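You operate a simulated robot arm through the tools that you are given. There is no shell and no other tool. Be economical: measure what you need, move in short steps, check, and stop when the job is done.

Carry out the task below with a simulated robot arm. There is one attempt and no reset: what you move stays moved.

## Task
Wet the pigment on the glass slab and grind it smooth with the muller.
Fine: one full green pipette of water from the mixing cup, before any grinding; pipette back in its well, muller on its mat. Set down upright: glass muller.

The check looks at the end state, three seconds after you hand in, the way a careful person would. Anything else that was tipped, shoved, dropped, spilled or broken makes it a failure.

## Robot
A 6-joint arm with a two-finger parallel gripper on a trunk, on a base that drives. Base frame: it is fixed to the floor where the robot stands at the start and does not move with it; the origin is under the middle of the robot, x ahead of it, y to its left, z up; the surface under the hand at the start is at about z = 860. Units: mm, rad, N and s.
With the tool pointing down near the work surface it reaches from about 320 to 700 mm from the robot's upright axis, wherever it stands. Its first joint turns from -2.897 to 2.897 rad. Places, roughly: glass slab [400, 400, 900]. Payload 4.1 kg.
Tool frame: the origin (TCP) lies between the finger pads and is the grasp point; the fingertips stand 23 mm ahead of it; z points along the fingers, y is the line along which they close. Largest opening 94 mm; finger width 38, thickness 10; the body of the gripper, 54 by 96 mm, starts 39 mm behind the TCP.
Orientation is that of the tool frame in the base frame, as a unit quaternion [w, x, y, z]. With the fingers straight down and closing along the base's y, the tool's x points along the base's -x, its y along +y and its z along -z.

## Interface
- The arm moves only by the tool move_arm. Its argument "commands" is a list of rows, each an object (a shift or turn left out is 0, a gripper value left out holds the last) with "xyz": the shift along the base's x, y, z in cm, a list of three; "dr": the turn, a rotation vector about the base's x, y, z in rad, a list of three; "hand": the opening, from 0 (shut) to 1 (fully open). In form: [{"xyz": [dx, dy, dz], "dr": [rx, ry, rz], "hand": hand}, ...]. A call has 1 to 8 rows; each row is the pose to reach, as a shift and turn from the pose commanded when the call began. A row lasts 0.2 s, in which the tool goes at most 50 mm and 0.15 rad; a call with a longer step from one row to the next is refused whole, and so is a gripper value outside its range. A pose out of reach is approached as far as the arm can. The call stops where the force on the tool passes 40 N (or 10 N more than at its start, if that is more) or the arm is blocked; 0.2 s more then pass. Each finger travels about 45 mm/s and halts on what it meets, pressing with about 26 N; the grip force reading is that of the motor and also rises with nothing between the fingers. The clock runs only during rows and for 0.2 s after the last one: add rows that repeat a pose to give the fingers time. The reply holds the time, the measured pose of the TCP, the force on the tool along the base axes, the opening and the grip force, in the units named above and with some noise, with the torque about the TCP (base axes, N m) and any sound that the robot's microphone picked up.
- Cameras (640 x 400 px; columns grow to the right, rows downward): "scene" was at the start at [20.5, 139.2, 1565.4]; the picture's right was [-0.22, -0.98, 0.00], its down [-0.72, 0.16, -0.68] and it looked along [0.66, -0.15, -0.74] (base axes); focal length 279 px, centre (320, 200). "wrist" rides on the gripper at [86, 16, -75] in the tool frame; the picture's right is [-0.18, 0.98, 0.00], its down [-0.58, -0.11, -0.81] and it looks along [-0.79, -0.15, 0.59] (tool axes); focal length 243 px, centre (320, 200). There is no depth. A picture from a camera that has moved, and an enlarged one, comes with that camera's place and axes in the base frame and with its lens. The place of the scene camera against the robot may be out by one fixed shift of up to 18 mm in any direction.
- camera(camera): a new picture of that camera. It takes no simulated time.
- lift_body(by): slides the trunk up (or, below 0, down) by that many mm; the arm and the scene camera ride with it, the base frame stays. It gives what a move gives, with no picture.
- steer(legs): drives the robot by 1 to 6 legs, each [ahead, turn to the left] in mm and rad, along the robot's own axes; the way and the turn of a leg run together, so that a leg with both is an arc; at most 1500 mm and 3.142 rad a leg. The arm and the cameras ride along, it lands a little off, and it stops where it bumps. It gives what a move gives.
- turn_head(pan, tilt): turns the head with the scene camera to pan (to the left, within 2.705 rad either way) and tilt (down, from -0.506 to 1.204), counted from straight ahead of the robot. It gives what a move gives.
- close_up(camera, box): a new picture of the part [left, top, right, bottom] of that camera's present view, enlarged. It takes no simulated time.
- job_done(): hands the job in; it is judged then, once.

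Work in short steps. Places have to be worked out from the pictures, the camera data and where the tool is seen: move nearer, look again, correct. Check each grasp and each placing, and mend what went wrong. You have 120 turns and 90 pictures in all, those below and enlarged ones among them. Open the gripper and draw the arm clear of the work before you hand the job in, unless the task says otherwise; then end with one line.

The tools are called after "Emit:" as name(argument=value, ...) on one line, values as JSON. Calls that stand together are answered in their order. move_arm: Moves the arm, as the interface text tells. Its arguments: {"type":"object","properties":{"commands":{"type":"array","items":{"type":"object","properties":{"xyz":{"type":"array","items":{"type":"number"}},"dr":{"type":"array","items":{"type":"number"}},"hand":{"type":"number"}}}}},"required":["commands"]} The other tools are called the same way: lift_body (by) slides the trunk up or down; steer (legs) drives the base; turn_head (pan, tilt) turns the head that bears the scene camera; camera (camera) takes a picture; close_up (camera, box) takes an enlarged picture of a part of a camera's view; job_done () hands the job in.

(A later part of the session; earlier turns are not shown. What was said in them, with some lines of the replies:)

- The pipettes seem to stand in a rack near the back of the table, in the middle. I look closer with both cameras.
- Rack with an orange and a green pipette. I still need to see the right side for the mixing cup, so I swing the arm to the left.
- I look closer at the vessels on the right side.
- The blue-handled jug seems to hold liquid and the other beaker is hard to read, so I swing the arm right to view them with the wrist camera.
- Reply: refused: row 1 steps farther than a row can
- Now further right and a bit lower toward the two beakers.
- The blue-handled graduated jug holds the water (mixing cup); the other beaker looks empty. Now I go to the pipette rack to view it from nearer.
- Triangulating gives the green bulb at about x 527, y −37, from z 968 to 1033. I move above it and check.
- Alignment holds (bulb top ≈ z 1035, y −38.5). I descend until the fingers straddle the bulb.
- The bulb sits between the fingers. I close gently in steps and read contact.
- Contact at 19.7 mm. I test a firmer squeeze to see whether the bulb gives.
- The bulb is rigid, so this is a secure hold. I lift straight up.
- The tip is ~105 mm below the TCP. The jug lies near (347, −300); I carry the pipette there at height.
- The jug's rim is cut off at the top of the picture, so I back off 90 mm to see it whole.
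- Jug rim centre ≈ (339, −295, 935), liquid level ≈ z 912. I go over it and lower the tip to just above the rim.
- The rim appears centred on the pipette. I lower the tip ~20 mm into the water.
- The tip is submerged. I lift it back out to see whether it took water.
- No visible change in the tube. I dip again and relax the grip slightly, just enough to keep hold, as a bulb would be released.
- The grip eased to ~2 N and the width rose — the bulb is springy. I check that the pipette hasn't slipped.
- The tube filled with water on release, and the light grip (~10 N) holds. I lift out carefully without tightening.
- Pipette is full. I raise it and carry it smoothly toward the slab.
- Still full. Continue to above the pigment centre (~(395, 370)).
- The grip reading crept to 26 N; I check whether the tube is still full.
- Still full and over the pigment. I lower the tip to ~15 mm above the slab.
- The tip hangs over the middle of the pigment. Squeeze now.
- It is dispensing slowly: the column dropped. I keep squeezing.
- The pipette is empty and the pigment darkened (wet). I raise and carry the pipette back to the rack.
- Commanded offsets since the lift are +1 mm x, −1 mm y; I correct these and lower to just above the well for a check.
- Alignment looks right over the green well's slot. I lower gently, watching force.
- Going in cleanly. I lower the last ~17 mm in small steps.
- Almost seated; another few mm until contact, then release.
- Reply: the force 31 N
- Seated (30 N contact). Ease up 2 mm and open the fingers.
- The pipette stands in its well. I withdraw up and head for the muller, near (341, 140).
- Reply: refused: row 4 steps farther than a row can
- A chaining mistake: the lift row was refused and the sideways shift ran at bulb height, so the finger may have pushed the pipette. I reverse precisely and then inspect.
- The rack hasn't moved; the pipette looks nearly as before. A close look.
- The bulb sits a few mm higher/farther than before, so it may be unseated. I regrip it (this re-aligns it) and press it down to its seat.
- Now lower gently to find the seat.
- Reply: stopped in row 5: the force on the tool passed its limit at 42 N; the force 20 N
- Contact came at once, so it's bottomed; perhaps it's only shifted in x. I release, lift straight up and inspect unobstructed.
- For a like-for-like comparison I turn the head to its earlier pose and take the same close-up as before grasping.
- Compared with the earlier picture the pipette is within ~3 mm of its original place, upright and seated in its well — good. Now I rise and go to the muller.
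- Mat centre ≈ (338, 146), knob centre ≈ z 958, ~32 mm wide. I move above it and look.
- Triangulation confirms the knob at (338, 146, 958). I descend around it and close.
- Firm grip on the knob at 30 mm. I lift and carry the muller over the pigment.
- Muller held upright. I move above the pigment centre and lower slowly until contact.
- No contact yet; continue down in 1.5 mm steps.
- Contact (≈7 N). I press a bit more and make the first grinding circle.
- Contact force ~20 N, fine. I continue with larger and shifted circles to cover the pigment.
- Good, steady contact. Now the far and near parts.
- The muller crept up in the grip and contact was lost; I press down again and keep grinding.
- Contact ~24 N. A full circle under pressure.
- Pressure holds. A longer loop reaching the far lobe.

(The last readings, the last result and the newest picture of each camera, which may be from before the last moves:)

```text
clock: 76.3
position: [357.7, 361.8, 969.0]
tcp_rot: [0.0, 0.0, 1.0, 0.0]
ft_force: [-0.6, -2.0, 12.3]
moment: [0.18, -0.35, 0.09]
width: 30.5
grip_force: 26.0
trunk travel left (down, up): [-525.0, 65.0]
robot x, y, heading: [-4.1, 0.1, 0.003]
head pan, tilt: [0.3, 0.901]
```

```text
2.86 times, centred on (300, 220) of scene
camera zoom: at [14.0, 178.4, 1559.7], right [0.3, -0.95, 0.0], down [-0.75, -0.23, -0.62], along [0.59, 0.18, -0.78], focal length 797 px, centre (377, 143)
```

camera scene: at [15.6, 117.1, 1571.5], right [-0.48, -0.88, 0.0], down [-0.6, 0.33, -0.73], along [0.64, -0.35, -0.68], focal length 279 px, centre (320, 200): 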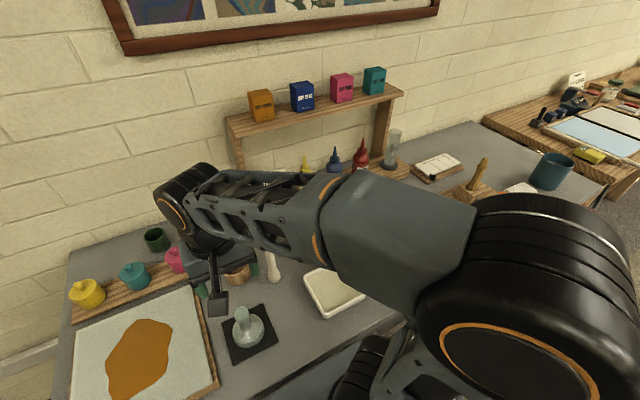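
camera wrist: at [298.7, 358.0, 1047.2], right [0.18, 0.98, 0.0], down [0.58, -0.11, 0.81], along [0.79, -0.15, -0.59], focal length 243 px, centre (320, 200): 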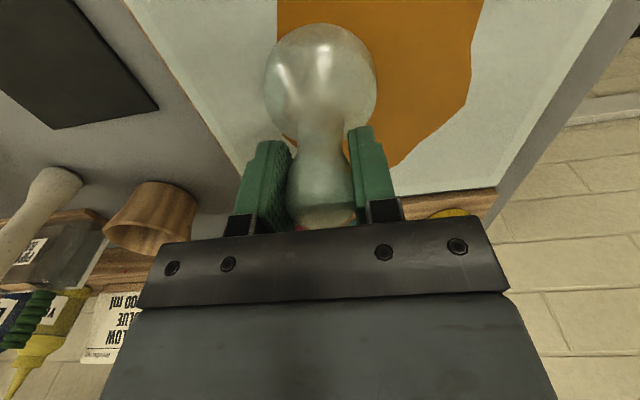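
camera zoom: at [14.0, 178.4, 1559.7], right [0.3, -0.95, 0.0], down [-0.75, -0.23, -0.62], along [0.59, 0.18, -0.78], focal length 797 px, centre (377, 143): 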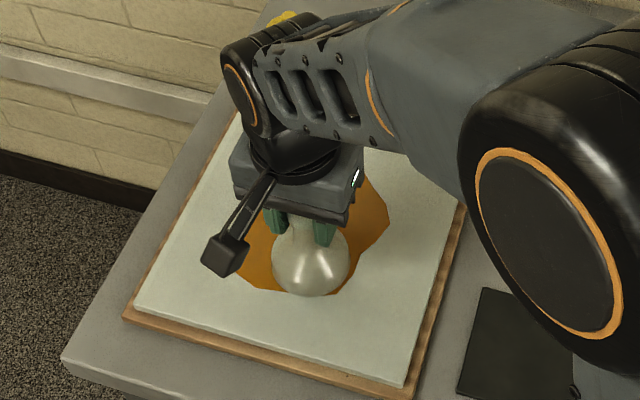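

Keep grinding with two further circles.

Emit:
move_arm(commands=[{"xyz": [3, -2, 0]}, {"xyz": [5.1, -1.1, 0]}, {"xyz": [6, 1, 0]}, {"xyz": [5.1, 3.1, 0]}, {"xyz": [3, 4, 0]}, {"xyz": [0.9, 3.1, 0]}, {"xyz": [0, 1, 0]}, {"xyz": [0.9, -1.1, 0]}])

Emit:
move_arm(commands=[{"xyz": [2.1, -0.9, -0.1]}, {"xyz": [4.2, 0, -0.1]}, {"xyz": [5.1, 2.1, -0.1]}, {"xyz": [4.2, 4.2, -0.1]}, {"xyz": [2.1, 5.1, -0.1]}, {"xyz": [0, 4.2, -0.1]}, {"xyz": [-0.9, 2.1, -0.1]}, {"xyz": [0, 0, -0.1]}])

```text
clock: 78.2
position: [366.2, 351.7, 969.4]
tcp_rot: [-0.001, 0.0, 1.0, 0.0]
ft_force: [-0.3, 0.7, 12.9]
moment: [0.13, -0.06, -0.05]
width: 30.5
grip_force: 25.7
trunk travel left (down, up): [-525.0, 65.0]
robot x, y, heading: [3.1, 2.6, 0.005]
head pan, tilt: [0.3, 0.901]
```

```text
clock: 80.0
position: [367.4, 350.3, 970.8]
tcp_rot: [0.0, 0.0, 1.0, 0.0]
ft_force: [-1.8, 2.7, 18.8]
moment: [0.06, 0.1, 0.06]
width: 30.4
grip_force: 26.3
trunk travel left (down, up): [-525.0, 65.0]
robot x, y, heading: [0.8, -1.5, 0.003]
head pan, tilt: [0.3, 0.901]
```

Now I lift the muller and inspect the pigment.

Emit:
move_arm(commands=[{"xyz": [0, 0, 2]}, {"xyz": [0, 0, 5]}, {"xyz": [0, 0, 8]}, {"xyz": [0, -4.5, 8]}, {"xyz": [0, -9, 8]}, {"xyz": [0, -12, 8]}, {"xyz": [0, -12, 8]}])

Emit:
close_up(camera="scene", box=[220, 150, 380, 290])

```text
clock: 81.5
position: [367.0, 231.0, 1048.0]
tcp_rot: [0.0, -0.001, 1.0, 0.0]
ft_force: [-0.8, -0.5, -5.1]
moment: [-0.02, 0.0, 0.02]
width: 30.5
grip_force: 25.9
trunk travel left (down, up): [-525.0, 65.0]
robot x, y, heading: [-0.4, 0.5, -0.002]
head pan, tilt: [0.3, 0.901]
```

```text
2.86 times, centred on (300, 220) of scene
camera zoom: at [15.4, 179.2, 1559.6], right [0.3, -0.96, 0.0], down [-0.75, -0.23, -0.62], along [0.59, 0.18, -0.78], focal length 797 px, centre (377, 143)
```

zoom: 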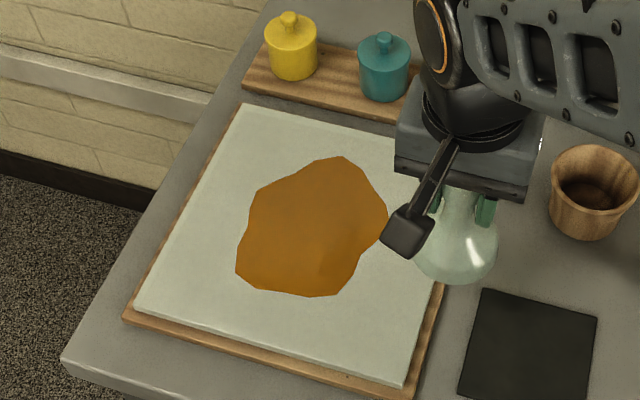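

I zoom in to judge whether any grit is left.

Emit:
close_up(camera="scene", box=[270, 195, 335, 260])

Emit:
camera(camera="wrist")

```text
6.15 times, centred on (302, 228) of scene
camera zoom: at [15.4, 179.2, 1559.6], right [0.3, -0.96, 0.0], down [-0.75, -0.23, -0.62], along [0.59, 0.18, -0.78], focal length 1717 px, centre (428, 31)
```

zoom: 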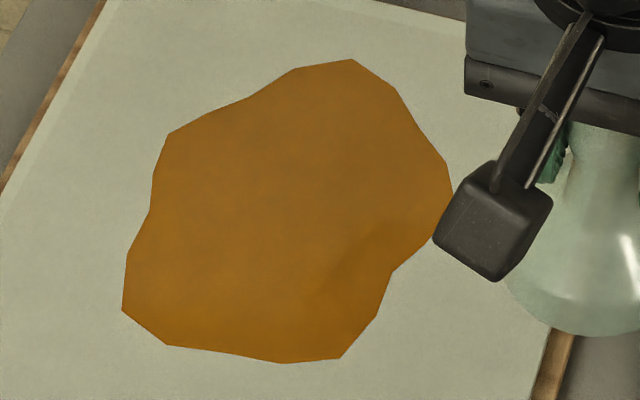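

```text
14 pictures are left
camera wrist: at [279.5, 247.5, 1122.4], right [0.18, 0.98, 0.0], down [0.58, -0.11, 0.81], along [0.79, -0.15, -0.59], focal length 243 px, centre (320, 200)
```

wrist: 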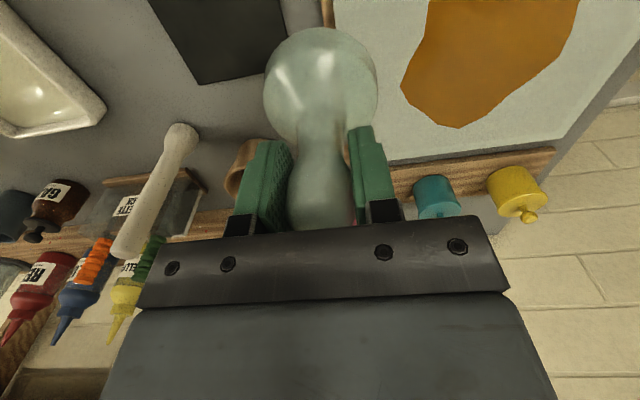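

It looks uniformly dark, but to be sure of smoothness I grind some more loops with wider coverage.

Emit:
move_arm(commands=[{"xyz": [0, 4.5, 0]}, {"xyz": [0, 9, 0]}, {"xyz": [0, 12, -2]}, {"xyz": [0, 12, -5]}, {"xyz": [0, 12, -7]}, {"xyz": [0, 12, -7.6]}, {"xyz": [0, 12, -8.0]}, {"xyz": [0, 12, -8.1]}])

```text
clock: 83.3
position: [368.0, 351.3, 969.0]
tcp_rot: [0.001, 0.0, 1.0, 0.001]
ft_force: [1.4, 0.1, 13.7]
moment: [-0.34, 0.36, 0.01]
width: 30.3
grip_force: 25.7
trunk travel left (down, up): [-525.0, 65.0]
robot x, y, heading: [-2.7, -2.9, 0.002]
head pan, tilt: [0.3, 0.901]
```

Contact restored (~19 N). Wide loop.

Emit:
move_arm(commands=[{"xyz": [-1.5, -0.9, 0]}, {"xyz": [1.5, -1.9, 0]}, {"xyz": [4.5, -1.4, 0]}, {"xyz": [7.5, 0.6, 0]}, {"xyz": [8.5, 3.6, 0]}, {"xyz": [5, 5.1, 0]}, {"xyz": [1.5, 6.1, 0]}, {"xyz": [-1.5, 6.1, 0]}])

Emit:
move_arm(commands=[{"xyz": [-1, -3, -0.05]}, {"xyz": [-0.5, -6, -0.05]}, {"xyz": [2.5, -5, -0.05]}, {"xyz": [5.5, -6, -0.05]}, {"xyz": [7.5, -4, -0.05]}, {"xyz": [5.5, -2, -0.05]}, {"xyz": [2.5, -3, -0.05]}, {"xyz": [0.5, -1, -0.05]}])

```text
clock: 85.2
position: [351.3, 412.1, 968.1]
tcp_rot: [-0.001, 0.0, 1.0, -0.001]
ft_force: [-0.9, -0.5, 8.8]
moment: [0.04, -0.31, 0.0]
width: 30.4
grip_force: 26.1
trunk travel left (down, up): [-525.0, 65.0]
robot x, y, heading: [-0.3, -2.4, -0.001]
head pan, tilt: [0.3, 0.901]
```

```text
clock: 87.0
position: [355.3, 403.8, 967.5]
tcp_rot: [0.0, -0.001, 1.0, -0.001]
ft_force: [1.2, 2.3, -2.1]
moment: [0.02, -0.01, -0.01]
width: 30.2
grip_force: 25.5
trunk travel left (down, up): [-525.0, 65.0]
robot x, y, heading: [1.7, 0.9, 0.003]
head pan, tilt: [0.3, 0.901]
```

Press 2 mm more and one more circle, twice.

Emit:
move_arm(commands=[{"xyz": [-0.5, -3, -0.2]}, {"xyz": [1, -5.5, -0.2]}, {"xyz": [3.5, -6, -0.2]}, {"xyz": [5.5, -5, -0.2]}, {"xyz": [6.5, -3, -0.2]}, {"xyz": [5.5, -0.8, -0.2]}, {"xyz": [3, 0, -0.2]}, {"xyz": [1, -1, -0.2]}])

Emit:
move_arm(commands=[{"xyz": [-1.5, -2, -0.05]}, {"xyz": [0, -4.5, -0.05]}, {"xyz": [2.5, -5, -0.05]}, {"xyz": [4.5, -4, -0.05]}, {"xyz": [5.5, -2, -0.05]}, {"xyz": [4.5, 0.2, -0.05]}, {"xyz": [2, 1, -0.05]}, {"xyz": [2, -2, -0.05]}])

```text
clock: 88.8
position: [366.6, 393.5, 965.4]
tcp_rot: [0.0, -0.001, 1.0, -0.001]
ft_force: [0.5, -0.4, 17.0]
moment: [0.11, -0.44, 0.06]
width: 30.2
grip_force: 26.0
trunk travel left (down, up): [-525.0, 65.0]
robot x, y, heading: [-1.8, 1.0, 0.003]
head pan, tilt: [0.3, 0.901]
```

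```text
clock: 90.5
position: [385.6, 371.6, 964.6]
tcp_rot: [0.0, 0.0, 1.0, -0.001]
ft_force: [-1.9, -1.3, 15.5]
moment: [0.21, -0.29, 0.12]
width: 30.1
grip_force: 25.4
trunk travel left (down, up): [-525.0, 65.0]
robot x, y, heading: [-1.7, -0.3, 0.004]
head pan, tilt: [0.3, 0.901]
```

Enough grinding. I lift and inspect the pigment, carrying the muller toward the mat.

Emit:
move_arm(commands=[{"xyz": [0, 0, 3]}, {"xyz": [0, 0, 6]}, {"xyz": [0, 0, 9]}, {"xyz": [-1, -4.5, 9]}, {"xyz": [-2, -9, 9]}, {"xyz": [-3, -13.5, 9]}, {"xyz": [-4, -18, 9]}, {"xyz": [-4.6, -22.5, 9]}])

Emit:
close_up(camera="scene", box=[270, 195, 335, 260])

Emit:
camera(camera="wrist")

```text
clock: 92.3
position: [340.6, 146.6, 1055.1]
tcp_rot: [0.001, 0.0, 1.0, 0.001]
ft_force: [0.2, -0.3, -5.3]
moment: [-0.03, -0.01, -0.01]
width: 30.2
grip_force: 25.9
trunk travel left (down, up): [-525.0, 65.0]
robot x, y, heading: [1.0, 3.6, -0.002]
head pan, tilt: [0.3, 0.901]
```

```text
6.15 times, centred on (302, 228) of scene
camera zoom: at [15.2, 178.7, 1559.7], right [0.3, -0.96, 0.0], down [-0.75, -0.23, -0.62], along [0.59, 0.18, -0.78], focal length 1717 px, centre (428, 31)
```

zoom: 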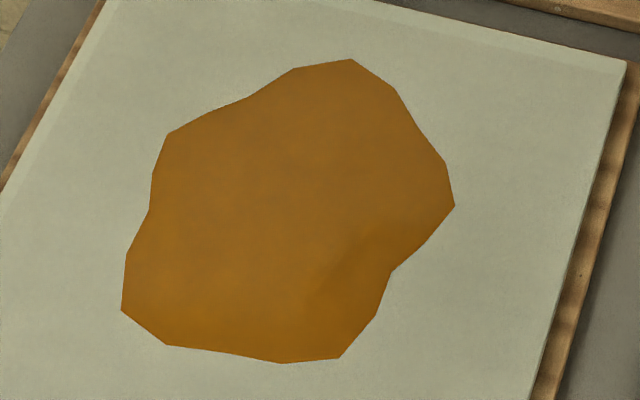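

```text
12 pictures are left
camera wrist: at [252.9, 163.2, 1129.0], right [0.18, 0.98, 0.0], down [0.58, -0.11, 0.81], along [0.79, -0.15, -0.59], focal length 243 px, centre (320, 200)
```

wrist: 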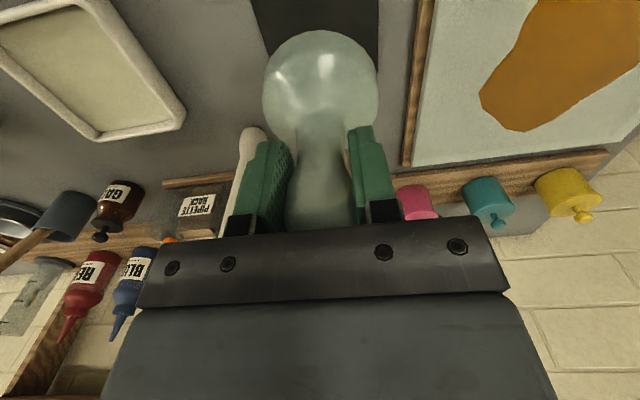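

The pigment is even and unchanged since the last look, so it's saturated. Now I lower the muller on the mat, first to just above.

Emit:
move_arm(commands=[{"xyz": [-0.2, 0, -3]}, {"xyz": [-0.2, 0, -6]}, {"xyz": [-0.2, 0, -9]}, {"xyz": [-0.2, 0, -10]}, {"xyz": [-0.2, 0, -10.3]}, {"xyz": [-0.2, 0, -10.5]}, {"xyz": [-0.2, 0, -10.5]}])

Emit:
camera(camera="wrist")

```text
clock: 94.0
position: [339.9, 148.4, 949.1]
tcp_rot: [0.0, 0.0, 1.0, 0.001]
ft_force: [-0.3, -0.3, -5.1]
moment: [-0.01, -0.02, 0.01]
width: 30.4
grip_force: 26.0
trunk travel left (down, up): [-525.0, 65.0]
robot x, y, heading: [0.6, 0.0, 0.001]
head pan, tilt: [0.3, 0.901]
```

```text
11 pictures are left
camera wrist: at [251.7, 164.0, 1023.6], right [0.18, 0.98, 0.0], down [0.58, -0.11, 0.81], along [0.79, -0.15, -0.59], focal length 243 px, centre (320, 200)
```

wrist: 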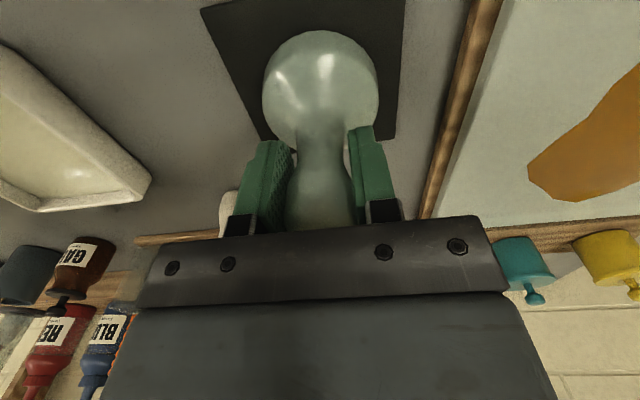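

Well centred over the mat. Lower in 1 mm steps to contact.

Emit:
move_arm(commands=[{"xyz": [0, 0, -0.1]}, {"xyz": [0, 0, -0.2]}, {"xyz": [0, 0, -0.3]}, {"xyz": [0, 0, -0.4]}, {"xyz": [0, 0, -0.4]}])

```text
clock: 95.2
position: [340.4, 147.7, 945.1]
tcp_rot: [-0.001, 0.0, 1.0, 0.0]
ft_force: [0.0, -1.7, 1.3]
moment: [0.07, -0.11, 0.01]
width: 30.4
grip_force: 26.2
trunk travel left (down, up): [-525.0, 65.0]
robot x, y, heading: [1.1, 1.1, 0.003]
head pan, tilt: [0.3, 0.901]
```

Contact on the mat. I open the fingers and then (next call) rise.

Emit:
move_arm(commands=[{"hand": 0.34}, {"hand": 0.4}, {"hand": 0.6}, {"hand": 0.8}, {"hand": 0.8}])

```text
clock: 96.3
position: [338.4, 147.0, 944.9]
tcp_rot: [0.0, 0.0, 1.0, 0.0]
ft_force: [0.2, -0.1, 0.6]
moment: [-0.01, 0.01, 0.03]
width: 75.3
grip_force: 0.0
trunk travel left (down, up): [-525.0, 65.0]
robot x, y, heading: [-1.2, 0.1, -0.0]
head pan, tilt: [0.3, 0.901]
```

Released; rise straight up and clear.

Emit:
move_arm(commands=[{"xyz": [0, 0, 3]}, {"xyz": [0, 0, 7]}, {"xyz": [0, 0, 11.5]}, {"xyz": [0, 0, 16]}, {"xyz": [0, 0, 20.5]}, {"xyz": [0, 0, 25]}, {"xyz": [0, 0, 28]}, {"xyz": [0, 0, 28]}])

Emit:
turn_head(pan=-0.22, tilt=0.827)

Emit:
camera(camera="wrist")

Emit:
camera(camera="scene")

```text
clock: 98.2
position: [338.8, 146.8, 1225.6]
tcp_rot: [0.0, 0.0, 1.0, 0.0]
ft_force: [0.4, 0.4, 0.0]
moment: [0.02, 0.0, 0.01]
width: 75.1
grip_force: 0.1
trunk travel left (down, up): [-525.0, 65.0]
robot x, y, heading: [1.0, 0.4, -0.001]
head pan, tilt: [0.3, 0.901]
```

```text
clock: 99.1
position: [339.7, 147.2, 1224.8]
tcp_rot: [0.0, -0.001, 1.0, 0.0]
ft_force: [0.0, 0.1, -0.8]
moment: [0.01, -0.01, -0.01]
width: 75.1
grip_force: 0.1
trunk travel left (down, up): [-525.0, 65.0]
robot x, y, heading: [-0.1, -1.7, 0.002]
head pan, tilt: [-0.22, 0.827]
```

```text
10 pictures are left
camera wrist: at [251.4, 164.1, 1299.6], right [0.18, 0.98, 0.0], down [0.58, -0.11, 0.81], along [0.79, -0.15, -0.59], focal length 243 px, centre (320, 200)
```

wrist: 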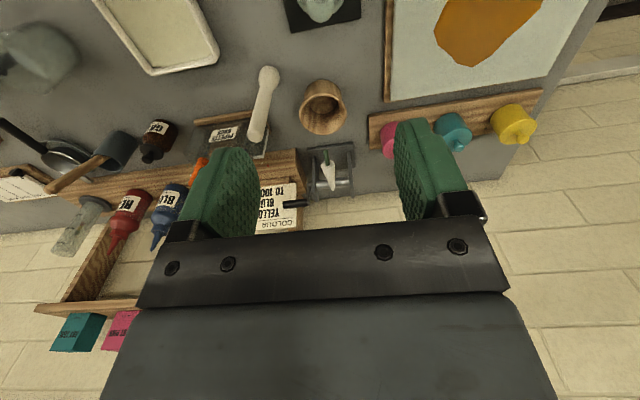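

```text
9 pictures are left
camera scene: at [20.4, 139.5, 1565.3], right [-0.22, -0.98, 0.0], down [-0.72, 0.16, -0.68], along [0.66, -0.15, -0.74], focal length 279 px, centre (320, 200)
```

scene: 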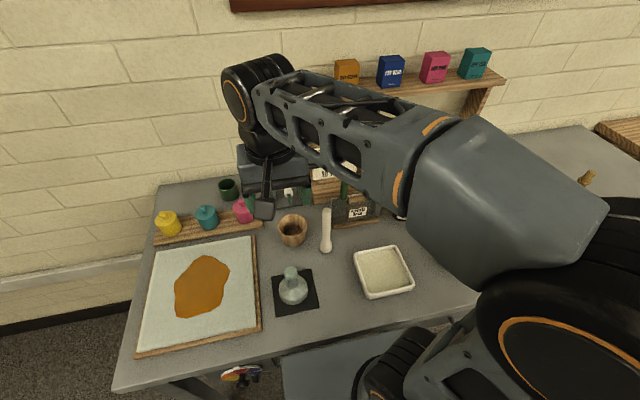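

The muller stands upright on its mat. One last close look at the pipette rack.

Emit:
close_up(camera="scene", box=[270, 160, 400, 310])

```text
2.67 times, centred on (335, 235) of scene
camera zoom: at [20.4, 139.5, 1565.3], right [-0.22, -0.98, 0.0], down [-0.72, 0.16, -0.68], along [0.66, -0.15, -0.74], focal length 744 px, centre (280, 107)
```

zoom: 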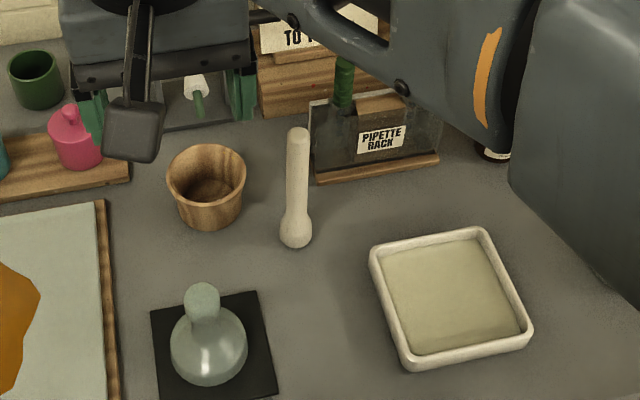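

The pipette stands in its well, the muller is upright on its mat, and the gripper is open and clear, so I hand in.

Emit:
job_done()

```text
The job is handed in.
```

I wet the pigment with one full green pipette of water from the blue-handled jug, which I took to be the mixing cup, then ground it with the muller until it looked even and stopped changing. The muller is upright on its mat. The pipette is back in its well, about 3 mm off its original spot because I bumped it once by mistake and reseated it; the rack itself did not move.
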